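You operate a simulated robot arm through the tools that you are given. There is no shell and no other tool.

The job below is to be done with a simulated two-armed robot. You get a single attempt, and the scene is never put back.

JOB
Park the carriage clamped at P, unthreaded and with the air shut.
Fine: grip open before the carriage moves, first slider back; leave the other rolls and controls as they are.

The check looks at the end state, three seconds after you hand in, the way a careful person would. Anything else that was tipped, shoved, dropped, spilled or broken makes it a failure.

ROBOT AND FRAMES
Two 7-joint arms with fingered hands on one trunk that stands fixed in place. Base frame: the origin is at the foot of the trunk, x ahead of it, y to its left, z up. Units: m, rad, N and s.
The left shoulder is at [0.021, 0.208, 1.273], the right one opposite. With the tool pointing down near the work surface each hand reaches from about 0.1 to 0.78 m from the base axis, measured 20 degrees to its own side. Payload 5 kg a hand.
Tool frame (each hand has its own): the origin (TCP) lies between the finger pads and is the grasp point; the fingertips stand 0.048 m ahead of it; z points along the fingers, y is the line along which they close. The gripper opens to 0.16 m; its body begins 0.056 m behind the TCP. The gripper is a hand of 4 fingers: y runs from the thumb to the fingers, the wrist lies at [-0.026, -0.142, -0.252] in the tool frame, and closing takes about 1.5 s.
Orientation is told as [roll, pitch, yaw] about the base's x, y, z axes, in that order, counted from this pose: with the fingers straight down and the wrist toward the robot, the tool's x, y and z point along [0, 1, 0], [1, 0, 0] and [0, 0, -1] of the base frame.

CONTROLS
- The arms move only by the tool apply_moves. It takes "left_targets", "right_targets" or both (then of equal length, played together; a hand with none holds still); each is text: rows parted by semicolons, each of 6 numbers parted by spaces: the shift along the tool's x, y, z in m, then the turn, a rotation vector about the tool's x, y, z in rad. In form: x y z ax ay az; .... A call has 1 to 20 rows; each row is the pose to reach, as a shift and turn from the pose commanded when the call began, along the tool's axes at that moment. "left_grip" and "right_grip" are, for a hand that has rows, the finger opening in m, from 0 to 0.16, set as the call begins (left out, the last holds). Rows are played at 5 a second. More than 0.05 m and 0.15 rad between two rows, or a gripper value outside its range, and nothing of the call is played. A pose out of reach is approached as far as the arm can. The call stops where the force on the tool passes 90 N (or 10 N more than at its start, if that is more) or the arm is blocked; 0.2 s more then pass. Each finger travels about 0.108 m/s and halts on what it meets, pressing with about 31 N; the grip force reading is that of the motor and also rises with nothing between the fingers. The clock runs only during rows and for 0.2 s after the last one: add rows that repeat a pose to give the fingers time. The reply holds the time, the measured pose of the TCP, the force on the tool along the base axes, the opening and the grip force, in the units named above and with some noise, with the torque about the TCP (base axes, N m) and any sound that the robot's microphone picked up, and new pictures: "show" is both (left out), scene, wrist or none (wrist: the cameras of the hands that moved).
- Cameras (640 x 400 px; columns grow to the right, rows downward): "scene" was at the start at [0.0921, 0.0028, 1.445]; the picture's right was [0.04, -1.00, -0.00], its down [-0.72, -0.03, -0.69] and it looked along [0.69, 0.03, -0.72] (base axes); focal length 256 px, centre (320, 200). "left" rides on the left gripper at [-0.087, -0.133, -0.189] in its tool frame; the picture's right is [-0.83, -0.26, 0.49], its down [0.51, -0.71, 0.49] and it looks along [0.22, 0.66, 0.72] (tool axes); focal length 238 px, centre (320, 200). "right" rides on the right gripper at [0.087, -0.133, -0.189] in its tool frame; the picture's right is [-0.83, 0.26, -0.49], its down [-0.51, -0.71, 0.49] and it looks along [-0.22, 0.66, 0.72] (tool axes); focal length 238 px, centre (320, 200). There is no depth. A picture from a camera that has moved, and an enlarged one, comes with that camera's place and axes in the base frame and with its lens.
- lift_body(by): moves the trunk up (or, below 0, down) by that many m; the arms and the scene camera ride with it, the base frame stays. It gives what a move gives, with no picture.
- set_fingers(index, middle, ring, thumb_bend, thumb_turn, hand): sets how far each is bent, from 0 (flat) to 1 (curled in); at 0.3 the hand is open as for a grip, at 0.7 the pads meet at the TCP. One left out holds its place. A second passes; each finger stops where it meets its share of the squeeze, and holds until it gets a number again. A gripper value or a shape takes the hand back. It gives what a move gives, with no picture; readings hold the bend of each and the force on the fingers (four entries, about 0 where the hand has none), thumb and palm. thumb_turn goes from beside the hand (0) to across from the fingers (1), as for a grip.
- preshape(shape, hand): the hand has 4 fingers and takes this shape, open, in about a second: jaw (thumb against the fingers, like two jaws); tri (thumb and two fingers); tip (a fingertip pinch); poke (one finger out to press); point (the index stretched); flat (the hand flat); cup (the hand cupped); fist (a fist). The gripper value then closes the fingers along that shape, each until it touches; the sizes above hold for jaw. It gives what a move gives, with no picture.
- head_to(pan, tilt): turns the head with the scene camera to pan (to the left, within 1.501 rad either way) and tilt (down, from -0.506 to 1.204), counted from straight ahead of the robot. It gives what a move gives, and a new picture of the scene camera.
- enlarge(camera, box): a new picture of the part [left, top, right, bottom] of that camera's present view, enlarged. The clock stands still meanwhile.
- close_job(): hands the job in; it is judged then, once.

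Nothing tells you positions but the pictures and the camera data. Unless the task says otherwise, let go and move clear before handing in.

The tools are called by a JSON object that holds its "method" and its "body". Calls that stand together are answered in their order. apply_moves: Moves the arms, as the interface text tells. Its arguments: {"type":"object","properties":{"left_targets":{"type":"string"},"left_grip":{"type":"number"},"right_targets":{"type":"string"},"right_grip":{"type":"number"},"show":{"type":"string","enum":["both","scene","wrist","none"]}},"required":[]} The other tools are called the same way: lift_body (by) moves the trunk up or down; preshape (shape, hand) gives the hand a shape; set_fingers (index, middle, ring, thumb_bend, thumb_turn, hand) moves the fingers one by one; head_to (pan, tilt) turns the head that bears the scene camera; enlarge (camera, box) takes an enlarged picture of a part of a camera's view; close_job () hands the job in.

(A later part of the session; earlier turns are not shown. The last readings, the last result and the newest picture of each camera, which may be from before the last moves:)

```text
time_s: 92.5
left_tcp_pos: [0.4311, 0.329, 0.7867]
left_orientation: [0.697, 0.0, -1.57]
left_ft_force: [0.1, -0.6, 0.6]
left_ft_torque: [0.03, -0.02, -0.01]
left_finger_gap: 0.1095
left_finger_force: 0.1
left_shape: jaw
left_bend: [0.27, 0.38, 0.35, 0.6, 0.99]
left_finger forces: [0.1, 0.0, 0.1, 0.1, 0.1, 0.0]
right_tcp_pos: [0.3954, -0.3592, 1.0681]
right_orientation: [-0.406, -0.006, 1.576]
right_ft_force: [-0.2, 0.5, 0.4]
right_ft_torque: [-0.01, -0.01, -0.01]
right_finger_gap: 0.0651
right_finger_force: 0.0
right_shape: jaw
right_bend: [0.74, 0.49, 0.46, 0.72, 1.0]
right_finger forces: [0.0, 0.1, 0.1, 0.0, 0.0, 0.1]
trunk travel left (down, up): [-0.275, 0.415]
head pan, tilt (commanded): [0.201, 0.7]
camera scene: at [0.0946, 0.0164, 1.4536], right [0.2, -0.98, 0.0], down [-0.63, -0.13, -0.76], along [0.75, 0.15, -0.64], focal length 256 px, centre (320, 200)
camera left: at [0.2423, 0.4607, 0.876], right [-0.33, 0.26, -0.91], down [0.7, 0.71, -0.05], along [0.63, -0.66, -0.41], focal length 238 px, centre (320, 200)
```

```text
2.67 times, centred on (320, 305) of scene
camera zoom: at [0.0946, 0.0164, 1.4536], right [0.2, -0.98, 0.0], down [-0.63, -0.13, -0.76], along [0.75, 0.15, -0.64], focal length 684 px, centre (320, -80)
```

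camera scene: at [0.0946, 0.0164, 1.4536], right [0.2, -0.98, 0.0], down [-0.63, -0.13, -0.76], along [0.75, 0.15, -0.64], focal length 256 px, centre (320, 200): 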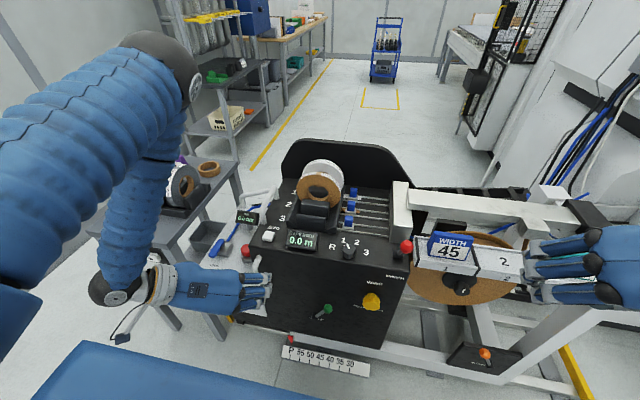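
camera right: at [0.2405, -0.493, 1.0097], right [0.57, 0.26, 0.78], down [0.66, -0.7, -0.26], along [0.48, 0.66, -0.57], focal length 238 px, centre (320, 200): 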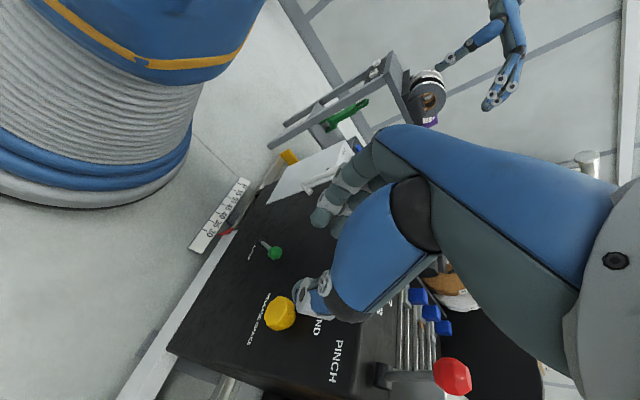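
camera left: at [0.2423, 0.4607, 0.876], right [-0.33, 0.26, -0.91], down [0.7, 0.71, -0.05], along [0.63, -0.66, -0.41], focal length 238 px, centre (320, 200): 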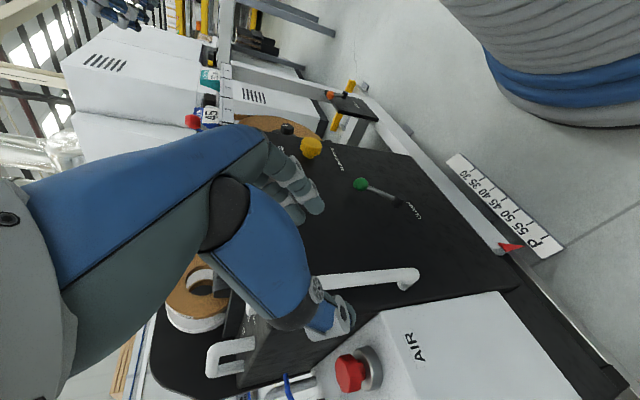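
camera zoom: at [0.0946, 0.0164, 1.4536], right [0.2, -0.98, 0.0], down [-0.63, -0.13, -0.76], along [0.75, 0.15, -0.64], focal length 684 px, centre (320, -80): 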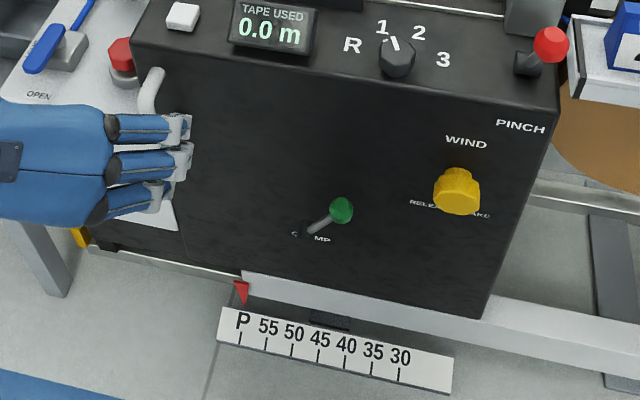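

The handle is free, the pointer stays at P, and the clamp knob is now at about [0.549, 0.076, 0.553]. The left hand moves across in front of the console toward it, with less tilt.

{"method": "apply_moves", "body": {"left_targets": "-0.004 0.035 0.013 0 -0.045 0; -0.008 0.07 0.026 0 -0.09 0; -0.012 0.105 0.039 0 -0.135 0; -0.016 0.14 0.052 0 -0.18 0; -0.02 0.175 0.065 0 -0.225 0; -0.023 0.21 0.079 0 -0.27 0; -0.026 0.244 0.092 0 -0.3 0; -0.026 0.244 0.092 0 -0.3 0", "left_grip": 0.1}}

{"method": "enlarge", "body": {"camera": "scene", "box": [240, 230, 420, 370]}}

{"method": "enlarge", "body": {"camera": "right", "box": [200, 100, 340, 240]}}

```text
time_s: 94.3
left_tcp_pos: [0.4696, 0.0857, 0.7002]
left_orientation: [0.399, 0.0, -1.568]
left_ft_force: [0.4, 0.7, 0.1]
left_ft_torque: [-0.02, -0.03, 0.0]
left_finger_gap: 0.1005
left_finger_force: 0.1
left_shape: jaw
left_bend: [0.73, 0.4, 0.37, 0.64, 1.0]
left_finger forces: [0.1, 0.0, 0.0, 0.0, 0.0, 0.0]
right_tcp_pos: [0.3941, -0.3576, 1.0693]
right_orientation: [-0.407, -0.007, 1.578]
right_ft_force: [-0.5, 0.7, -0.5]
right_ft_torque: [-0.04, -0.02, -0.02]
right_finger_gap: 0.0652
right_finger_force: 0.0
right_shape: jaw
right_bend: [0.74, 0.49, 0.46, 0.72, 1.0]
right_finger forces: [0.0, 0.1, 0.0, 0.1, 0.0, 0.0]
trunk travel left (down, up): [-0.275, 0.415]
head pan, tilt (commanded): [0.201, 0.7]
camera scene: at [0.0946, 0.017, 1.4537], right [0.2, -0.98, 0.0], down [-0.63, -0.13, -0.76], along [0.75, 0.15, -0.64], focal length 256 px, centre (320, 200)
camera left: at [0.316, 0.2179, 0.8407], right [-0.58, 0.26, -0.77], down [0.66, 0.71, -0.26], along [0.48, -0.65, -0.58], focal length 238 px, centre (320, 200)
```

scene: 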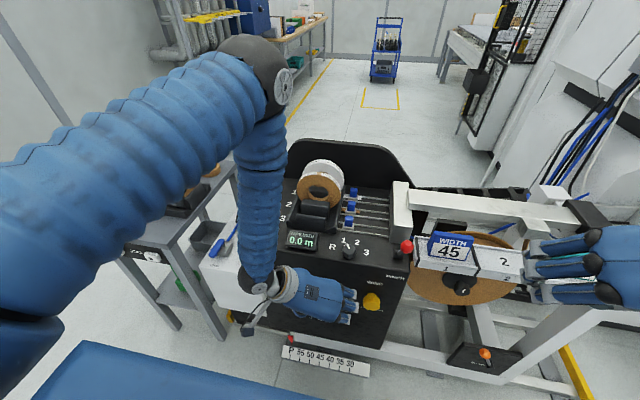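
left: 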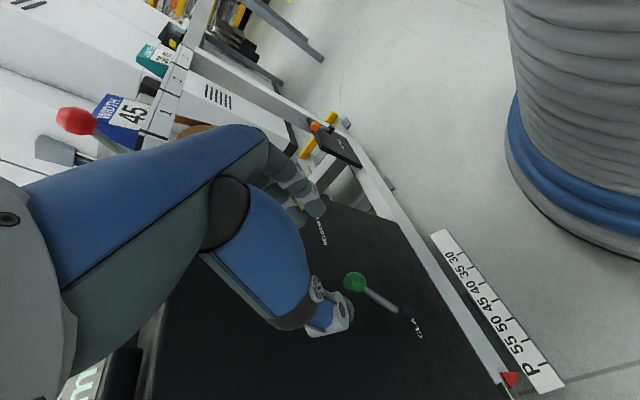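

```text
2.86 times, centred on (330, 300) of scene
camera zoom: at [0.0946, 0.017, 1.4537], right [0.2, -0.98, 0.0], down [-0.63, -0.13, -0.76], along [0.75, 0.15, -0.64], focal length 732 px, centre (291, -86)
```

zoom: 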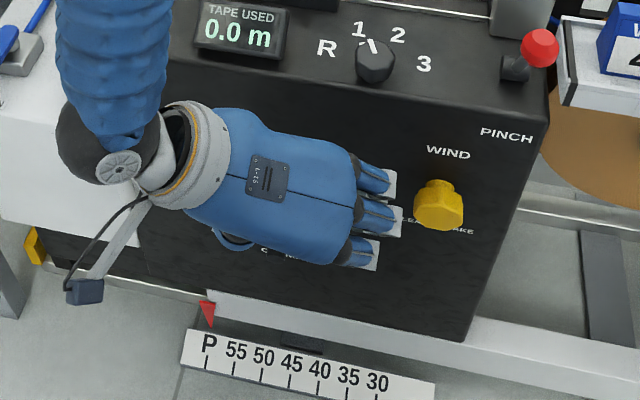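

```text
2.86 times, centred on (270, 170) of right
camera zoom: at [0.2413, -0.4927, 1.2092], right [0.57, 0.26, 0.78], down [0.66, -0.7, -0.26], along [0.48, 0.66, -0.57], focal length 681 px, centre (463, 286)
```

zoom: 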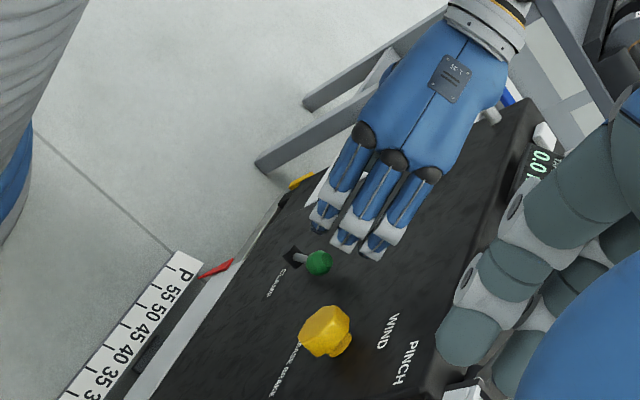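

The fingers are right of the knob and above it; the yellow knob is near but clear. I shift 6 mm left for clearance, narrow the opening a little and descend.

{"method": "apply_moves", "body": {"left_targets": "-0.006 -0.006 0.03 0 0 0; -0.012 -0.006 0.06 0 0 0; -0.018 -0.006 0.09 0 0 0; -0.0233 -0.006 0.118 0 0 0; -0.0233 -0.006 0.118 0 0 0", "left_grip": 0.09}}

{"method": "enlarge", "body": {"camera": "left", "box": [200, 140, 460, 360]}}

{"method": "enlarge", "body": {"camera": "right", "box": [200, 100, 340, 240]}}

```text
time_s: 95.5
left_tcp_pos: [0.4936, 0.0909, 0.5821]
left_orientation: [0.399, 0.0, -1.568]
left_ft_force: [0.1, -0.5, -0.4]
left_ft_torque: [-0.02, -0.01, 0.0]
left_finger_gap: 0.0904
left_finger_force: 0.0
left_shape: jaw
left_bend: [0.74, 0.42, 0.39, 0.67, 1.0]
left_finger forces: [0.1, 0.0, 0.0, 0.0, 0.1, 0.1]
right_tcp_pos: [0.3952, -0.3584, 1.0695]
right_orientation: [-0.407, -0.006, 1.577]
right_ft_force: [-0.5, -0.4, 0.0]
right_ft_torque: [-0.03, 0.0, 0.01]
right_finger_gap: 0.0651
right_finger_force: 0.1
right_shape: jaw
right_bend: [0.74, 0.49, 0.46, 0.72, 1.0]
right_finger forces: [0.0, 0.1, 0.0, 0.1, 0.0, 0.1]
trunk travel left (down, up): [-0.275, 0.415]
head pan, tilt (commanded): [0.201, 0.7]
camera scene: at [0.0946, 0.0163, 1.4537], right [0.2, -0.98, 0.0], down [-0.63, -0.13, -0.76], along [0.75, 0.15, -0.64], focal length 256 px, centre (320, 200)
camera left: at [0.3406, 0.2237, 0.7229], right [-0.58, 0.26, -0.77], down [0.66, 0.71, -0.26], along [0.48, -0.65, -0.58], focal length 238 px, centre (320, 200)
```

scene: 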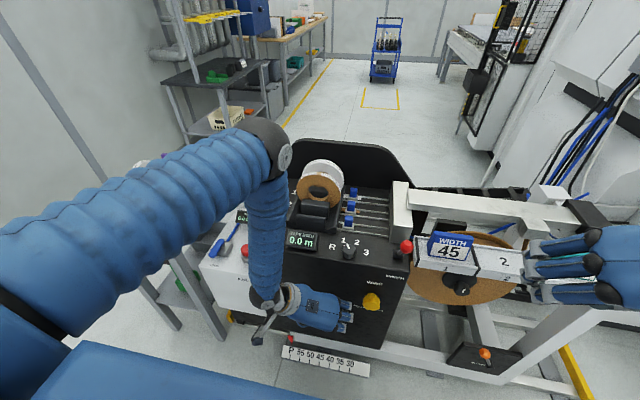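
left: 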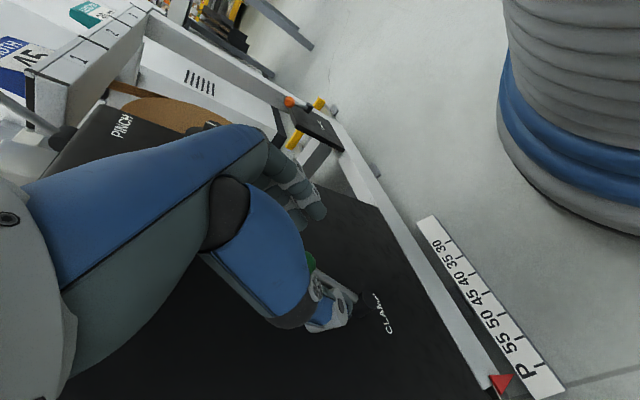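

```text
1.82 times, centred on (330, 250) of left
camera zoom: at [0.3406, 0.2237, 0.7229], right [-0.58, 0.26, -0.77], down [0.66, 0.71, -0.26], along [0.48, -0.65, -0.58], focal length 433 px, centre (302, 109)
```

zoom: 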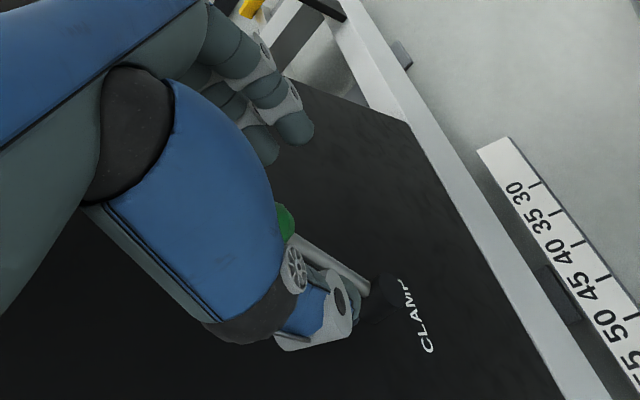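

```text
2.86 times, centred on (270, 170) of right
camera zoom: at [0.2412, -0.4933, 1.209], right [0.57, 0.26, 0.78], down [0.66, -0.7, -0.26], along [0.48, 0.66, -0.57], focal length 681 px, centre (463, 286)
```

zoom: 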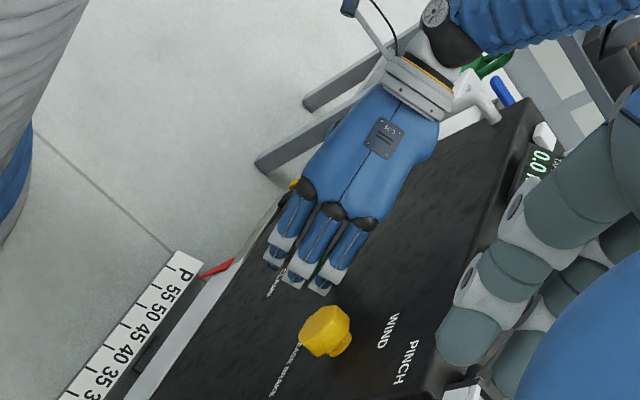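

The geometry mirrors the first time. I narrow the opening and push the clamp lever left, in steps.

{"method": "apply_moves", "body": {"left_targets": "0 0 0 0 0 0; 0 0 0 0 0 0; 0 -0.015 0 0 0 0; 0 -0.03 0 0 0 0; 0.001 -0.04 -0.003 0 0 0", "left_grip": 0.065, "show": "none"}}

{"method": "apply_moves", "body": {"left_targets": "0.003 -0.012 -0.007 0 0 0; 0.004 -0.025 -0.009 0 0 0; 0.004 -0.04 -0.009 0 0 0", "show": "wrist"}}

{"method": "enlarge", "body": {"camera": "left", "box": [220, 160, 480, 380]}}

{"method": "enlarge", "body": {"camera": "right", "box": [200, 100, 340, 240]}}

```text
time_s: 96.7
left_tcp_pos: [0.4933, 0.1315, 0.5845]
left_orientation: [0.4, -0.001, -1.572]
left_ft_force: [-2.0, -5.3, 6.9]
left_ft_torque: [-0.45, -0.31, -0.37]
left_finger_gap: 0.0657
left_finger_force: 0.1
left_shape: jaw
left_bend: [0.74, 0.48, 0.44, 0.72, 1.0]
left_finger forces: [0.1, 1.8, 7.2, 0.0, 0.0, 0.1]
right_tcp_pos: [0.395, -0.3576, 1.0685]
right_orientation: [-0.407, -0.006, 1.575]
right_ft_force: [0.2, 0.3, 0.2]
right_ft_torque: [-0.04, 0.0, 0.03]
right_finger_gap: 0.0649
right_finger_force: 0.0
right_shape: jaw
right_bend: [0.74, 0.49, 0.46, 0.72, 1.0]
right_finger forces: [0.0, 0.1, 0.0, 0.1, 0.0, 0.0]
trunk travel left (down, up): [-0.275, 0.415]
head pan, tilt (commanded): [0.201, 0.7]
```

```text
time_s: 97.5
left_tcp_pos: [0.4939, 0.1716, 0.5951]
left_orientation: [0.397, 0.002, -1.568]
left_ft_force: [-1.0, 0.5, 0.1]
left_ft_torque: [-0.03, -0.02, 0.0]
left_finger_gap: 0.0652
left_finger_force: 0.0
left_shape: jaw
left_bend: [0.74, 0.49, 0.46, 0.72, 1.0]
left_finger forces: [0.0, 0.0, 0.1, 0.1, 0.1, 0.1]
right_tcp_pos: [0.3953, -0.3582, 1.0687]
right_orientation: [-0.407, -0.007, 1.578]
right_ft_force: [0.3, -0.4, -0.2]
right_ft_torque: [-0.04, 0.02, -0.01]
right_finger_gap: 0.0653
right_finger_force: 0.1
right_shape: jaw
right_bend: [0.74, 0.49, 0.46, 0.72, 1.0]
right_finger forces: [0.0, 0.0, 0.1, 0.0, 0.1, 0.0]
trunk travel left (down, up): [-0.275, 0.415]
head pan, tilt (commanded): [0.201, 0.7]
camera left: at [0.3407, 0.3042, 0.7359], right [-0.58, 0.26, -0.77], down [0.66, 0.71, -0.26], along [0.48, -0.65, -0.58], focal length 238 px, centre (320, 200)
```

left: 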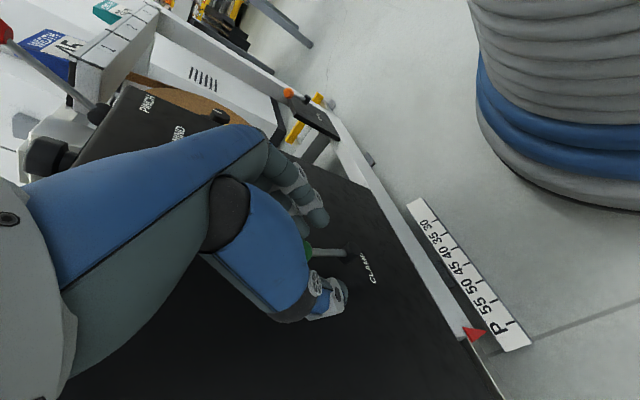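

```text
1.82 times, centred on (350, 270) of left
camera zoom: at [0.3407, 0.3042, 0.7359], right [-0.58, 0.26, -0.77], down [0.66, 0.71, -0.26], along [0.48, -0.65, -0.58], focal length 433 px, centre (266, 73)
```

zoom: 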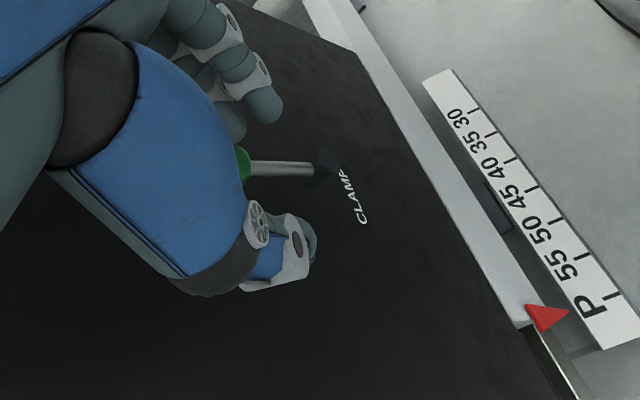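

```text
2.86 times, centred on (270, 170) of right
camera zoom: at [0.2414, -0.4927, 1.2091], right [0.57, 0.26, 0.78], down [0.66, -0.7, -0.26], along [0.48, 0.66, -0.57], focal length 681 px, centre (463, 286)
```

zoom: 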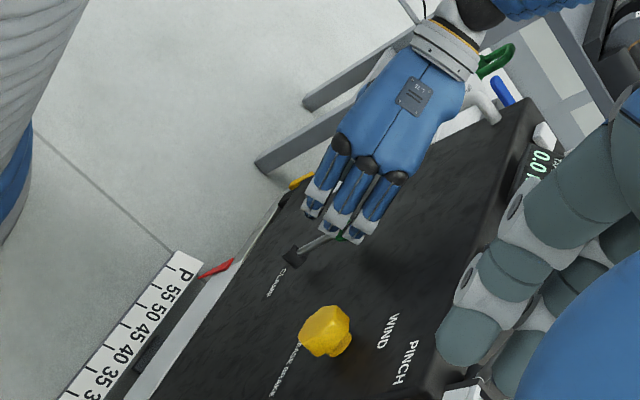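

The lever is around upright and following without resistance. I continue left.

{"method": "apply_moves", "body": {"left_targets": "0 -0.012 0 0 0 0; -0.001 -0.024 0.003 0 0 0; -0.003 -0.036 0.006 0 0 0", "show": "none"}}

{"method": "enlarge", "body": {"camera": "left", "box": [220, 160, 480, 380]}}

{"method": "enlarge", "body": {"camera": "right", "box": [220, 120, 320, 220]}}

```text
time_s: 98.3
left_tcp_pos: [0.4941, 0.2077, 0.5887]
left_orientation: [0.399, 0.0, -1.569]
left_ft_force: [0.7, 0.4, 0.0]
left_ft_torque: [-0.02, -0.01, -0.03]
left_finger_gap: 0.0651
left_finger_force: 0.0
left_shape: jaw
left_bend: [0.74, 0.49, 0.46, 0.72, 1.0]
left_finger forces: [0.1, 0.0, 0.0, 0.0, 0.0, 0.0]
right_tcp_pos: [0.3952, -0.3567, 1.0699]
right_orientation: [-0.408, -0.007, 1.576]
right_ft_force: [0.3, 0.8, 0.3]
right_ft_torque: [-0.06, -0.02, -0.01]
right_finger_gap: 0.0653
right_finger_force: 0.0
right_shape: jaw
right_bend: [0.74, 0.49, 0.46, 0.72, 1.0]
right_finger forces: [0.1, 0.1, 0.0, 0.0, 0.0, 0.0]
trunk travel left (down, up): [-0.275, 0.415]
head pan, tilt (commanded): [0.201, 0.7]
```

```text
1.82 times, centred on (350, 270) of left
camera zoom: at [0.3401, 0.3401, 0.7293], right [-0.58, 0.26, -0.77], down [0.66, 0.71, -0.26], along [0.48, -0.66, -0.58], focal length 433 px, centre (266, 73)
```

zoom: 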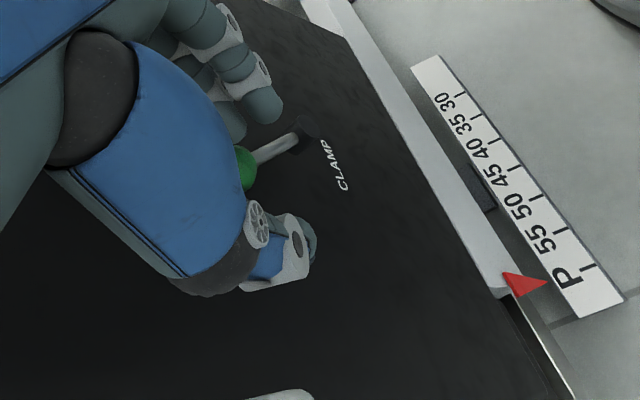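

```text
4.00 times, centred on (270, 170) of right
camera zoom: at [0.2414, -0.4927, 1.2091], right [0.57, 0.26, 0.78], down [0.66, -0.7, -0.26], along [0.48, 0.66, -0.57], focal length 953 px, centre (520, 320)
```

zoom: 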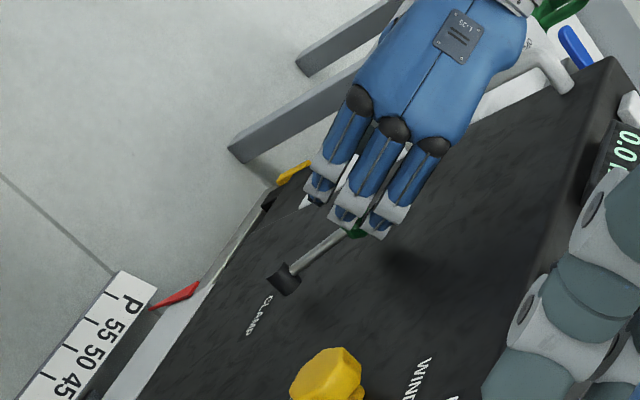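

{"method": "apply_moves", "body": {"left_targets": "0 -0.008 0.002 0 0 0; -0.001 -0.016 0.004 0 0 0; -0.001 -0.016 0.004 0 0 0", "show": "none"}}

{"method": "enlarge", "body": {"camera": "left", "box": [220, 160, 480, 380]}}

{"method": "enlarge", "body": {"camera": "right", "box": [220, 120, 320, 220]}}

```text
time_s: 99.1
left_tcp_pos: [0.4918, 0.2219, 0.5845]
left_orientation: [0.397, 0.0, -1.57]
left_ft_force: [-9.9, -10.0, 10.1]
left_ft_torque: [-0.85, -0.16, -0.99]
left_finger_gap: 0.0677
left_finger_force: 0.0
left_shape: jaw
left_bend: [0.74, 0.46, 0.45, 0.72, 1.0]
left_finger forces: [0.0, 10.4, 7.8, 0.1, 0.0, 0.0]
right_tcp_pos: [0.3944, -0.359, 1.0697]
right_orientation: [-0.41, -0.008, 1.573]
right_ft_force: [-1.0, 0.7, 0.6]
right_ft_torque: [0.01, 0.03, 0.01]
right_finger_gap: 0.0652
right_finger_force: 0.1
right_shape: jaw
right_bend: [0.74, 0.49, 0.46, 0.72, 1.0]
right_finger forces: [0.0, 0.0, 0.1, 0.0, 0.0, 0.0]
trunk travel left (down, up): [-0.275, 0.415]
head pan, tilt (commanded): [0.201, 0.7]
```

```text
1.82 times, centred on (350, 270) of left
camera zoom: at [0.3393, 0.3544, 0.7261], right [-0.58, 0.26, -0.77], down [0.66, 0.71, -0.26], along [0.48, -0.66, -0.58], focal length 433 px, centre (266, 73)
```

zoom: 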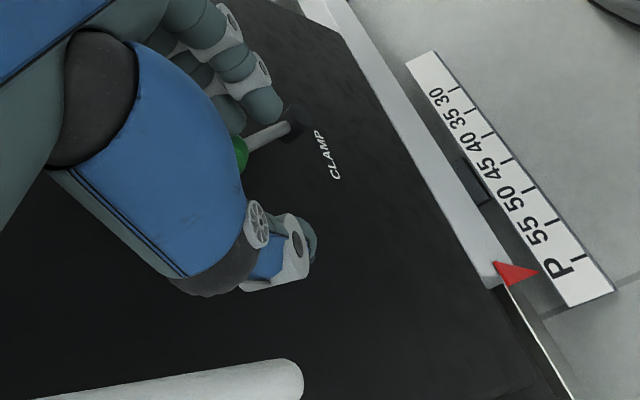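

```text
4.00 times, centred on (270, 170) of right
camera zoom: at [0.2403, -0.4939, 1.209], right [0.57, 0.26, 0.78], down [0.66, -0.7, -0.26], along [0.48, 0.66, -0.57], focal length 953 px, centre (520, 320)
```

zoom: 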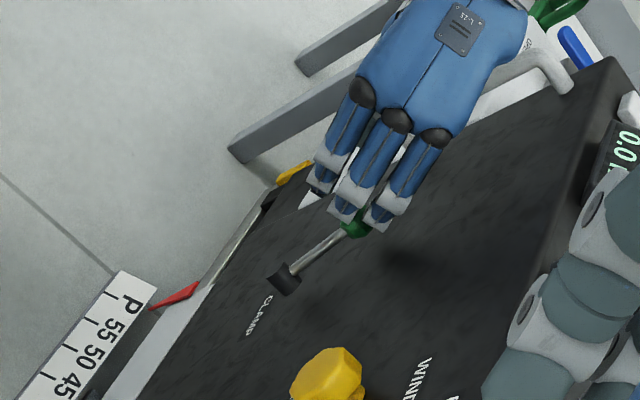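

The lever now meets its left stop (about 14 N). I ease off and withdraw the left hand straight back, then up, and look.

{"method": "apply_moves", "body": {"left_targets": "0 0.012 0 0 0 0; -0.018 0.012 -0.008 0 0 0; -0.036 0.012 -0.016 0 0 0; -0.05 0.012 -0.03 0 0 0; -0.04 0.012 -0.07 0 0 0; -0.03 0.012 -0.11 0 0 0; -0.02 0.012 -0.15 0 0 0; -0.01 0.0 -0.19 0 0 0"}}

{"method": "enlarge", "body": {"camera": "scene", "box": [240, 230, 420, 370]}}

{"method": "enlarge", "body": {"camera": "left", "box": [300, 130, 600, 380]}}

```text
time_s: 100.9
left_tcp_pos: [0.4104, 0.2241, 0.7568]
left_orientation: [0.397, 0.0, -1.571]
left_ft_force: [-0.1, 0.0, -0.1]
left_ft_torque: [0.0, -0.12, 0.02]
left_finger_gap: 0.0653
left_finger_force: 0.0
left_shape: jaw
left_bend: [0.74, 0.49, 0.46, 0.72, 1.0]
left_finger forces: [0.0, 0.1, 0.1, 0.1, 0.0, 0.0]
right_tcp_pos: [0.3943, -0.3596, 1.0692]
right_orientation: [-0.406, -0.006, 1.577]
right_ft_force: [-0.3, 0.2, -0.2]
right_ft_torque: [-0.01, -0.06, 0.0]
right_finger_gap: 0.065
right_finger_force: 0.1
right_shape: jaw
right_bend: [0.74, 0.49, 0.46, 0.72, 1.0]
right_finger forces: [0.1, 0.0, 0.0, 0.0, 0.0, 0.0]
trunk travel left (down, up): [-0.275, 0.415]
head pan, tilt (commanded): [0.201, 0.7]
camera scene: at [0.0939, 0.0169, 1.4537], right [0.2, -0.98, 0.0], down [-0.63, -0.13, -0.77], along [0.75, 0.15, -0.64], focal length 256 px, centre (320, 200)
camera left: at [0.2572, 0.3555, 0.8981], right [-0.58, 0.26, -0.77], down [0.66, 0.71, -0.26], along [0.48, -0.66, -0.58], focal length 238 px, centre (320, 200)
```

scene: 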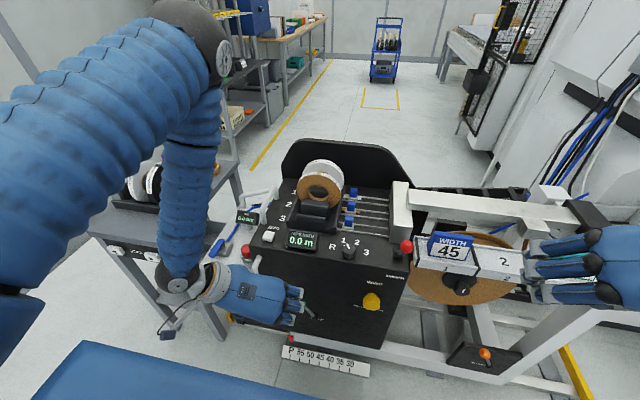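
left: 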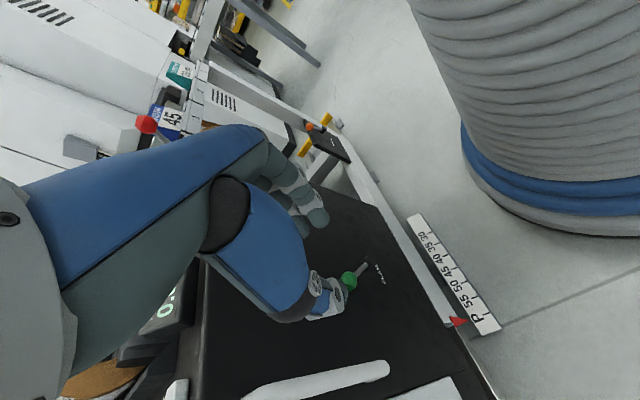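

```text
2.86 times, centred on (330, 300) of scene
camera zoom: at [0.0939, 0.0169, 1.4537], right [0.2, -0.98, 0.0], down [-0.63, -0.13, -0.77], along [0.75, 0.15, -0.64], focal length 732 px, centre (291, -86)
```

zoom: 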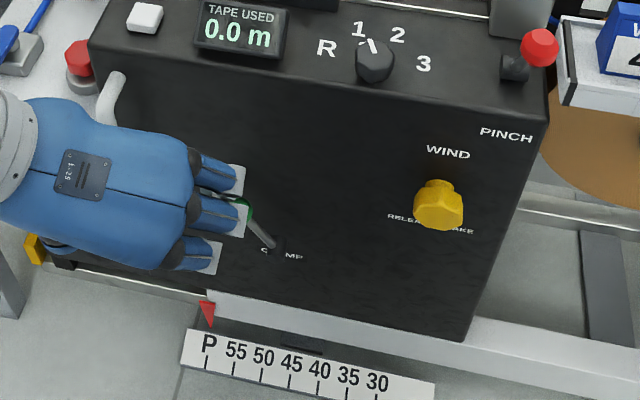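

```text
1.60 times, centred on (450, 255) of left
camera zoom: at [0.2572, 0.3555, 0.8981], right [-0.58, 0.26, -0.77], down [0.66, 0.71, -0.26], along [0.48, -0.66, -0.58], focal length 381 px, centre (112, 112)
```

zoom: 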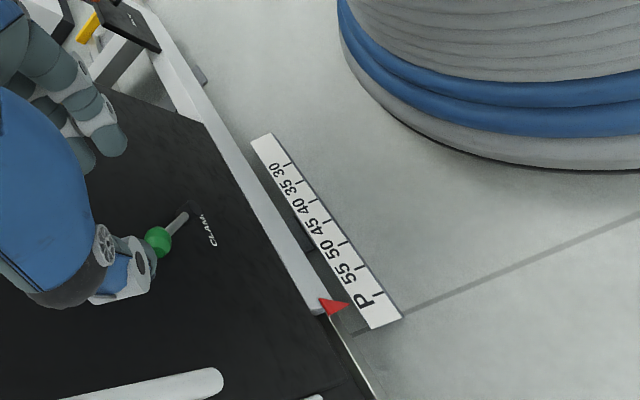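

The clamp lever leans left again and the pointer stays on P. To be sure "left" means clamped, I'll go back to the handle and press it gently to the right.

{"method": "apply_moves", "body": {"left_targets": "0.008 -0.03 -0.005 0 0.08 0; 0.016 -0.06 -0.01 0 0.16 0; 0.024 -0.09 -0.015 0 0.24 0; 0.031 -0.105 -0.02 0 0.3 0; 0.031 -0.105 -0.02 0 0.3 0", "left_grip": 0.11, "show": "none"}}

{"method": "apply_moves", "body": {"left_targets": "0 0 0.03 0 0 0; 0 0 0.06 0 0 0; 0 0 0.09 0 0 0; 0 0 0.118 0 0 0; 0 0 0.118 0 0 0", "show": "none"}}

{"method": "enlarge", "body": {"camera": "left", "box": [200, 140, 480, 380]}}

{"method": "enlarge", "body": {"camera": "scene", "box": [200, 230, 380, 370]}}

```text
time_s: 102.1
left_tcp_pos: [0.4319, 0.3272, 0.7863]
left_orientation: [0.7, 0.0, -1.57]
left_ft_force: [0.1, 0.0, -0.7]
left_ft_torque: [0.0, 0.01, 0.01]
left_finger_gap: 0.1098
left_finger_force: 0.0
left_shape: jaw
left_bend: [0.27, 0.38, 0.35, 0.6, 0.99]
left_finger forces: [0.1, 0.0, 0.0, 0.1, 0.1, 0.0]
right_tcp_pos: [0.3938, -0.3583, 1.069]
right_orientation: [-0.405, -0.007, 1.575]
right_ft_force: [0.0, -0.1, -0.2]
right_ft_torque: [0.01, 0.0, 0.0]
right_finger_gap: 0.0653
right_finger_force: 0.1
right_shape: jaw
right_bend: [0.74, 0.49, 0.46, 0.72, 1.0]
right_finger forces: [0.0, 0.0, 0.0, 0.0, 0.0, 0.0]
trunk travel left (down, up): [-0.275, 0.415]
head pan, tilt (commanded): [0.201, 0.7]
```

```text
time_s: 103.3
left_tcp_pos: [0.507, 0.3286, 0.6954]
left_orientation: [0.699, 0.0, -1.569]
left_ft_force: [-0.6, -0.5, 1.1]
left_ft_torque: [0.03, 0.02, -0.01]
left_finger_gap: 0.1095
left_finger_force: 0.1
left_shape: jaw
left_bend: [0.27, 0.38, 0.35, 0.6, 0.99]
left_finger forces: [0.0, 0.1, 0.1, 0.0, 0.0, 0.1]
right_tcp_pos: [0.3943, -0.3589, 1.07]
right_orientation: [-0.407, -0.008, 1.577]
right_ft_force: [-0.4, -0.8, 0.3]
right_ft_torque: [0.03, -0.05, 0.01]
right_finger_gap: 0.0651
right_finger_force: 0.1
right_shape: jaw
right_bend: [0.74, 0.49, 0.46, 0.72, 1.0]
right_finger forces: [0.0, 0.0, 0.0, 0.0, 0.0, 0.1]
trunk travel left (down, up): [-0.275, 0.415]
head pan, tilt (commanded): [0.201, 0.7]
```

```text
1.67 times, centred on (340, 260) of left
camera zoom: at [0.3191, 0.4607, 0.7854], right [-0.33, 0.26, -0.91], down [0.7, 0.71, -0.05], along [0.63, -0.65, -0.41], focal length 397 px, centre (287, 100)
```

zoom: 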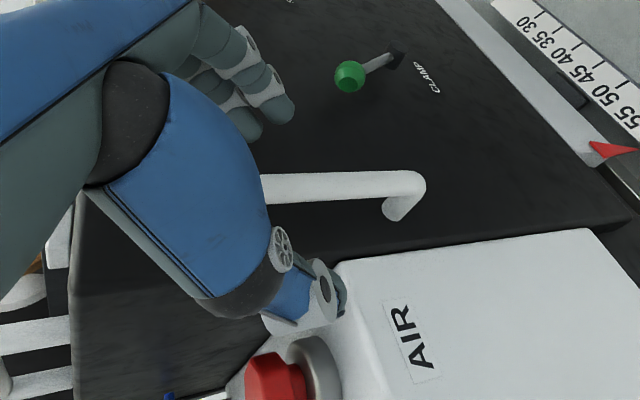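

```text
2.86 times, centred on (290, 300) of scene
camera zoom: at [0.0944, 0.0163, 1.4537], right [0.2, -0.98, 0.0], down [-0.63, -0.13, -0.76], along [0.75, 0.15, -0.64], focal length 732 px, centre (406, -86)
```

zoom: 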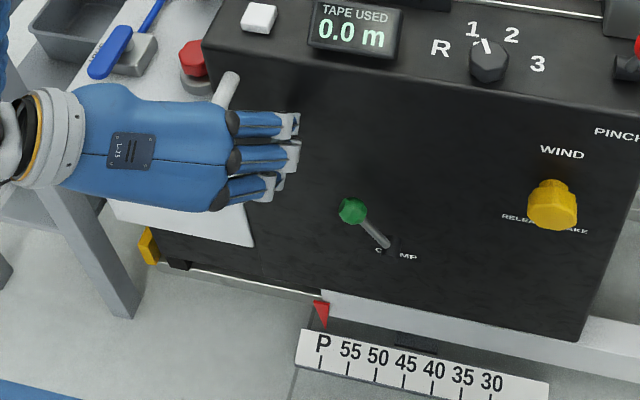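

The lever leans left as at the start. I close on the bar and tug it gently to the right to test the clamp.

{"method": "apply_moves", "body": {"left_targets": "0 0 0 0 0 0; 0 0 0 0 0 0; 0 0 0 0 0 0; 0 0 0 0 0 0; 0 0 0 0 0 0; 0 0 0 0 0 0; 0 0 0 0 0 0", "left_grip": 0.0, "show": "none"}}

{"method": "apply_moves", "body": {"left_targets": "0 0.003 0 0 0 0; 0 0.006 0 0 0 0; 0 0.008 0 0 0 0; 0 0.008 0 0 0 0", "show": "none"}}

{"method": "enlarge", "body": {"camera": "scene", "box": [280, 320, 330, 360]}}

```text
time_s: 104.9
left_tcp_pos: [0.5062, 0.3294, 0.6958]
left_orientation: [0.698, 0.001, -1.567]
left_ft_force: [0.9, 1.9, -3.3]
left_ft_torque: [0.07, 0.09, 0.05]
left_finger_gap: 0.0104
left_finger_force: 30.6
left_shape: jaw
left_bend: [0.71, 0.63, 0.69, 0.72, 1.0]
left_finger forces: [12.0, 8.4, 0.0, 0.0, 23.3, 0.1]
right_tcp_pos: [0.3947, -0.3582, 1.0691]
right_orientation: [-0.407, -0.008, 1.574]
right_ft_force: [-0.1, -0.5, -0.7]
right_ft_torque: [0.03, 0.02, -0.01]
right_finger_gap: 0.0649
right_finger_force: 0.1
right_shape: jaw
right_bend: [0.74, 0.49, 0.46, 0.72, 1.0]
right_finger forces: [0.0, 0.0, 0.0, 0.0, 0.1, 0.0]
trunk travel left (down, up): [-0.275, 0.415]
head pan, tilt (commanded): [0.201, 0.7]
```

```text
time_s: 105.9
left_tcp_pos: [0.5062, 0.3232, 0.6955]
left_orientation: [0.696, 0.003, -1.567]
left_ft_force: [-11.0, 31.5, 9.8]
left_ft_torque: [0.91, 0.11, 0.93]
left_finger_gap: 0.0099
left_finger_force: 30.8
left_shape: jaw
left_bend: [0.72, 0.65, 0.69, 0.71, 1.0]
left_finger forces: [7.0, 4.3, 0.1, 0.0, 43.2, 0.1]
right_tcp_pos: [0.3934, -0.3575, 1.0698]
right_orientation: [-0.41, -0.004, 1.575]
right_ft_force: [-0.1, -0.1, -0.9]
right_ft_torque: [-0.02, 0.03, -0.02]
right_finger_gap: 0.0655
right_finger_force: 0.1
right_shape: jaw
right_bend: [0.74, 0.49, 0.46, 0.72, 1.0]
right_finger forces: [0.0, 0.1, 0.0, 0.0, 0.1, 0.0]
trunk travel left (down, up): [-0.275, 0.415]
head pan, tilt (commanded): [0.201, 0.7]
```

```text
10.00 times, centred on (305, 340) of scene
camera zoom: at [0.0935, 0.0184, 1.4538], right [0.2, -0.98, 0.0], down [-0.63, -0.13, -0.77], along [0.75, 0.15, -0.64], focal length 2563 px, centre (470, -1200)
```

zoom: 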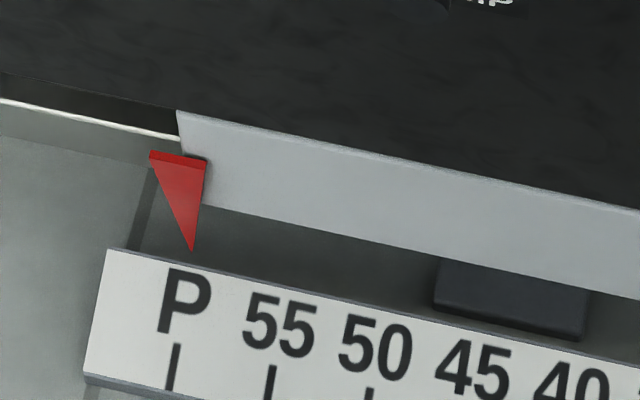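

It takes 31 N without moving: the carriage is clamped at P. I let go and withdraw the left hand up and back.

{"method": "apply_moves", "body": {"left_targets": "0 -0.007 0 0 0 0; 0 -0.007 0 0 0 0; 0 -0.007 0 0 0 0; 0 -0.007 0 0 0 0; 0 -0.007 0 0 0 0; 0 -0.007 0 0 0 0", "left_grip": 0.11, "show": "none"}}

{"method": "apply_moves", "body": {"left_targets": "0 0 -0.025 0 0 0; 0 0 -0.055 0 0 0; 0 0 -0.085 0 0 0; 0 0 -0.12 0 0 0; 0.02 0 -0.16 0 -0.1 0; 0.04 0 -0.195 0 -0.2 0; 0.06 0 -0.23 0 -0.3 0; 0.09 0 -0.26 0 -0.4 0"}}

{"method": "enlarge", "body": {"camera": "scene", "box": [180, 180, 330, 300]}}

```text
time_s: 107.3
left_tcp_pos: [0.5071, 0.327, 0.6948]
left_orientation: [0.701, 0.001, -1.569]
left_ft_force: [-0.1, 0.0, -0.8]
left_ft_torque: [0.01, -0.01, -0.07]
left_finger_gap: 0.1101
left_finger_force: 0.1
left_shape: jaw
left_bend: [0.27, 0.38, 0.35, 0.6, 0.99]
left_finger forces: [0.1, 0.0, 0.1, 0.1, 0.0, 0.1]
right_tcp_pos: [0.3948, -0.3575, 1.0692]
right_orientation: [-0.407, -0.008, 1.577]
right_ft_force: [-0.3, -0.1, 0.3]
right_ft_torque: [0.01, -0.01, -0.01]
right_finger_gap: 0.0649
right_finger_force: 0.1
right_shape: jaw
right_bend: [0.74, 0.49, 0.46, 0.72, 1.0]
right_finger forces: [0.1, 0.0, 0.0, 0.0, 0.0, 0.0]
trunk travel left (down, up): [-0.275, 0.415]
head pan, tilt (commanded): [0.201, 0.7]
```

```text
time_s: 109.1
left_tcp_pos: [0.4094, 0.3259, 0.9528]
left_orientation: [0.297, 0.002, -1.57]
left_ft_force: [-0.3, -0.4, -0.5]
left_ft_torque: [0.04, -0.06, 0.06]
left_finger_gap: 0.1098
left_finger_force: 0.0
left_shape: jaw
left_bend: [0.27, 0.38, 0.35, 0.6, 0.99]
left_finger forces: [0.0, 0.1, 0.0, 0.0, 0.0, 0.0]
right_tcp_pos: [0.3933, -0.3608, 1.0701]
right_orientation: [-0.407, -0.006, 1.575]
right_ft_force: [1.3, -0.9, 0.3]
right_ft_torque: [0.08, -0.05, 0.02]
right_finger_gap: 0.065
right_finger_force: 0.0
right_shape: jaw
right_bend: [0.74, 0.49, 0.46, 0.72, 1.0]
right_finger forces: [0.0, 0.0, 0.0, 0.0, 0.0, 0.1]
trunk travel left (down, up): [-0.275, 0.415]
head pan, tilt (commanded): [0.201, 0.7]
camera scene: at [0.0941, 0.0151, 1.4537], right [0.2, -0.98, 0.0], down [-0.63, -0.13, -0.77], along [0.75, 0.15, -0.64], focal length 256 px, centre (320, 200)
camera left: at [0.27, 0.4583, 1.1092], right [-0.66, 0.26, -0.71], down [0.63, 0.71, -0.32], along [0.42, -0.65, -0.63], focal length 238 px, centre (320, 200)
```

scene: 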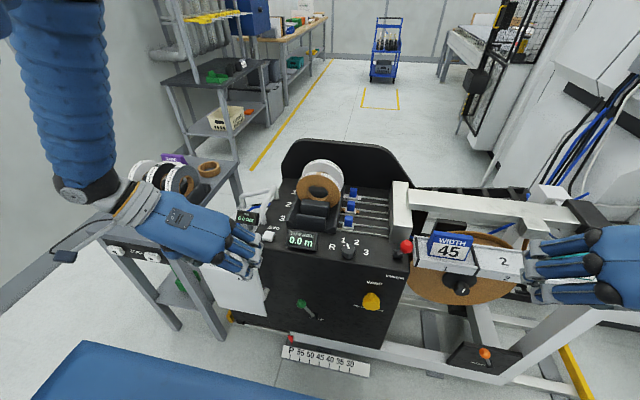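
left: 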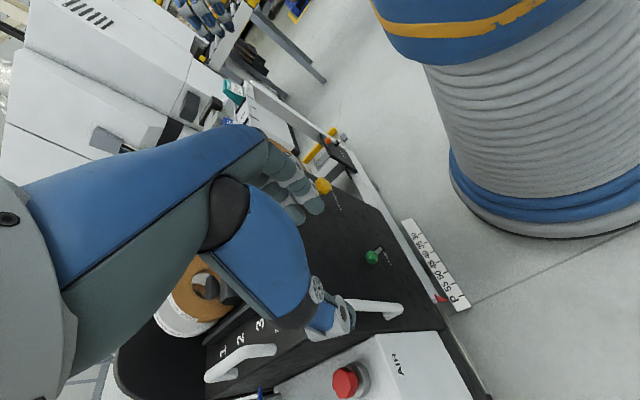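

```text
3.33 times, centred on (255, 240) of scene
camera zoom: at [0.0941, 0.0151, 1.4537], right [0.2, -0.98, 0.0], down [-0.63, -0.13, -0.77], along [0.75, 0.15, -0.64], focal length 854 px, centre (537, 67)
```

zoom: 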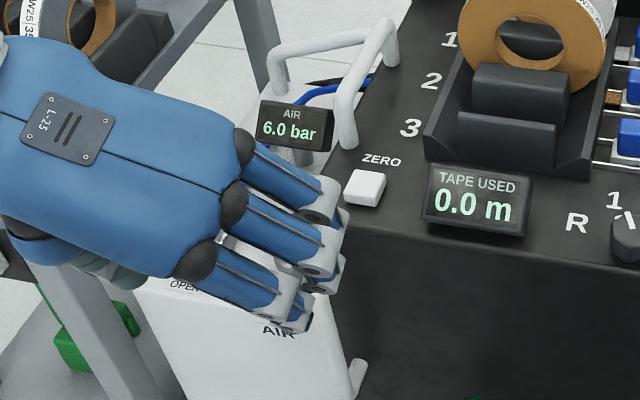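

The air valve is the last step; it now lies near [0.6–0.68, 0.537, 0.67]. I level the left hand, turn it to face forward over free space, and lower the trunk a little for reach.

{"method": "apply_moves", "body": {"left_targets": "0.005 0 -0.016 0 -0.1 0; 0.01 0 -0.032 0 -0.2 0; 0.0147 0 -0.048 0 -0.297 0", "show": "none"}}

{"method": "apply_moves", "body": {"left_targets": "0.011 -0.014 0 0 0 -0.143; 0.022 -0.028 0 0 0 -0.286; 0.033 -0.042 0 0 0 -0.429; 0.044 -0.056 0 0 0 -0.572; 0.055 -0.07 0 0 0 -0.715; 0.066 -0.084 0 0 0 -0.858; 0.077 -0.098 0 0 0 -1.0; 0.088 -0.112 0 0 0 -1.143; 0.099 -0.126 0 0 0 -1.286; 0.11 -0.14 0 0 0 -1.429; 0.12 -0.154 0 0 0 -1.57; 0.12 -0.154 0 0 0 -1.57", "show": "scene"}}

```text
time_s: 109.9
left_tcp_pos: [0.4096, 0.3266, 1.0028]
left_orientation: [0.0, 0.003, -1.569]
left_ft_force: [-0.4, -0.7, -1.0]
left_ft_torque: [0.05, 0.01, 0.0]
left_finger_gap: 0.1097
left_finger_force: 0.1
left_shape: jaw
left_bend: [0.27, 0.38, 0.35, 0.6, 0.99]
left_finger forces: [0.1, 0.1, 0.1, 0.0, 0.1, 0.1]
right_tcp_pos: [0.3957, -0.3592, 1.0697]
right_orientation: [-0.407, -0.007, 1.577]
right_ft_force: [1.1, -0.3, -1.5]
right_ft_torque: [0.04, 0.01, 0.02]
right_finger_gap: 0.0652
right_finger_force: 0.0
right_shape: jaw
right_bend: [0.74, 0.49, 0.46, 0.72, 1.0]
right_finger forces: [0.0, 0.0, 0.1, 0.1, 0.0, 0.0]
trunk travel left (down, up): [-0.275, 0.415]
head pan, tilt (commanded): [0.201, 0.7]
```

```text
time_s: 112.5
left_tcp_pos: [0.53, 0.4812, 1.0033]
left_orientation: [0.001, -0.004, 0.001]
left_ft_force: [-0.7, 0.2, 0.3]
left_ft_torque: [0.02, -0.03, -0.01]
left_finger_gap: 0.1098
left_finger_force: 0.0
left_shape: jaw
left_bend: [0.27, 0.38, 0.35, 0.6, 0.99]
left_finger forces: [0.0, 0.0, 0.1, 0.1, 0.0, 0.0]
right_tcp_pos: [0.3956, -0.3588, 1.0694]
right_orientation: [-0.406, -0.006, 1.576]
right_ft_force: [0.0, -0.1, 0.4]
right_ft_torque: [-0.01, -0.02, -0.01]
right_finger_gap: 0.0648
right_finger_force: 0.0
right_shape: jaw
right_bend: [0.74, 0.49, 0.46, 0.72, 1.0]
right_finger forces: [0.0, 0.0, 0.0, 0.0, 0.1, 0.0]
trunk travel left (down, up): [-0.275, 0.415]
head pan, tilt (commanded): [0.201, 0.7]
camera scene: at [0.0948, 0.0163, 1.4536], right [0.2, -0.98, 0.0], down [-0.63, -0.13, -0.76], along [0.75, 0.15, -0.64], focal length 256 px, centre (320, 200)
```

scene: 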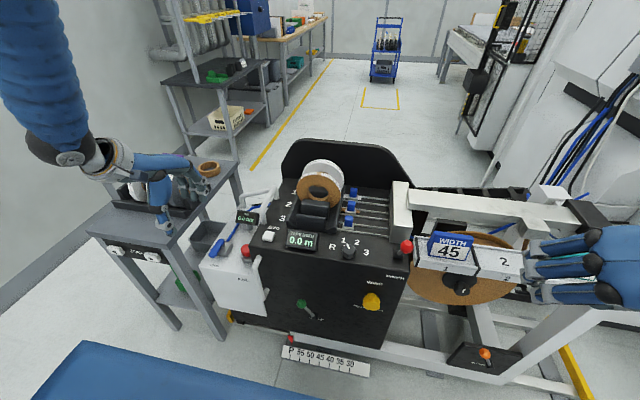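

{"method": "enlarge", "body": {"camera": "scene", "box": [180, 190, 280, 290]}}

{"method": "enlarge", "body": {"camera": "left", "box": [320, 100, 640, 400]}}

{"method": "set_fingers", "body": {"hand": "left", "index": 1, "middle": 1, "ring": 1, "thumb_bend": 0.45, "thumb_turn": 1}}

```text
4.00 times, centred on (230, 240) of scene
camera zoom: at [0.0948, 0.0163, 1.4536], right [0.2, -0.98, 0.0], down [-0.63, -0.13, -0.76], along [0.75, 0.15, -0.64], focal length 1025 px, centre (680, 40)
```

zoom: 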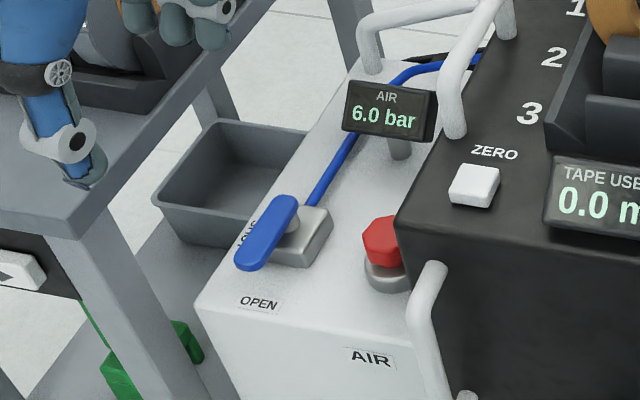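

```text
1.33 times, centred on (480, 250) of left
camera zoom: at [0.3964, 0.3944, 1.1925], right [-0.26, -0.83, -0.49], down [-0.71, 0.5, -0.49], along [0.66, 0.22, -0.72], focal length 318 px, centre (107, 133)
```

zoom: 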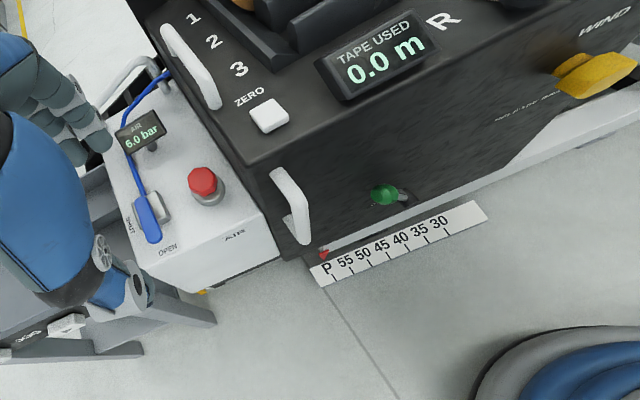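

```text
time_s: 113.5
left_tcp_pos: [0.53, 0.4809, 1.0029]
left_orientation: [0.0, -0.002, -0.001]
left_ft_force: [0.3, 0.6, 0.3]
left_ft_torque: [0.02, 0.01, 0.03]
left_finger_gap: 0.0979
left_finger_force: 0.0
left_shape: fingers
left_bend: [1.0, 1.0, 1.0, 0.45, 0.99]
left_finger forces: [0.0, 0.0, 0.0, 0.0, 0.0, 0.0]
right_tcp_pos: [0.3959, -0.3594, 1.0692]
right_orientation: [-0.407, -0.008, 1.575]
right_ft_force: [-0.2, -0.3, 1.1]
right_ft_torque: [0.01, 0.0, -0.04]
right_finger_gap: 0.0651
right_finger_force: 0.1
right_shape: jaw
right_bend: [0.74, 0.49, 0.46, 0.72, 1.0]
right_finger forces: [0.1, 0.0, 0.0, 0.0, 0.0, 0.0]
trunk travel left (down, up): [-0.275, 0.415]
head pan, tilt (commanded): [0.201, 0.7]
```

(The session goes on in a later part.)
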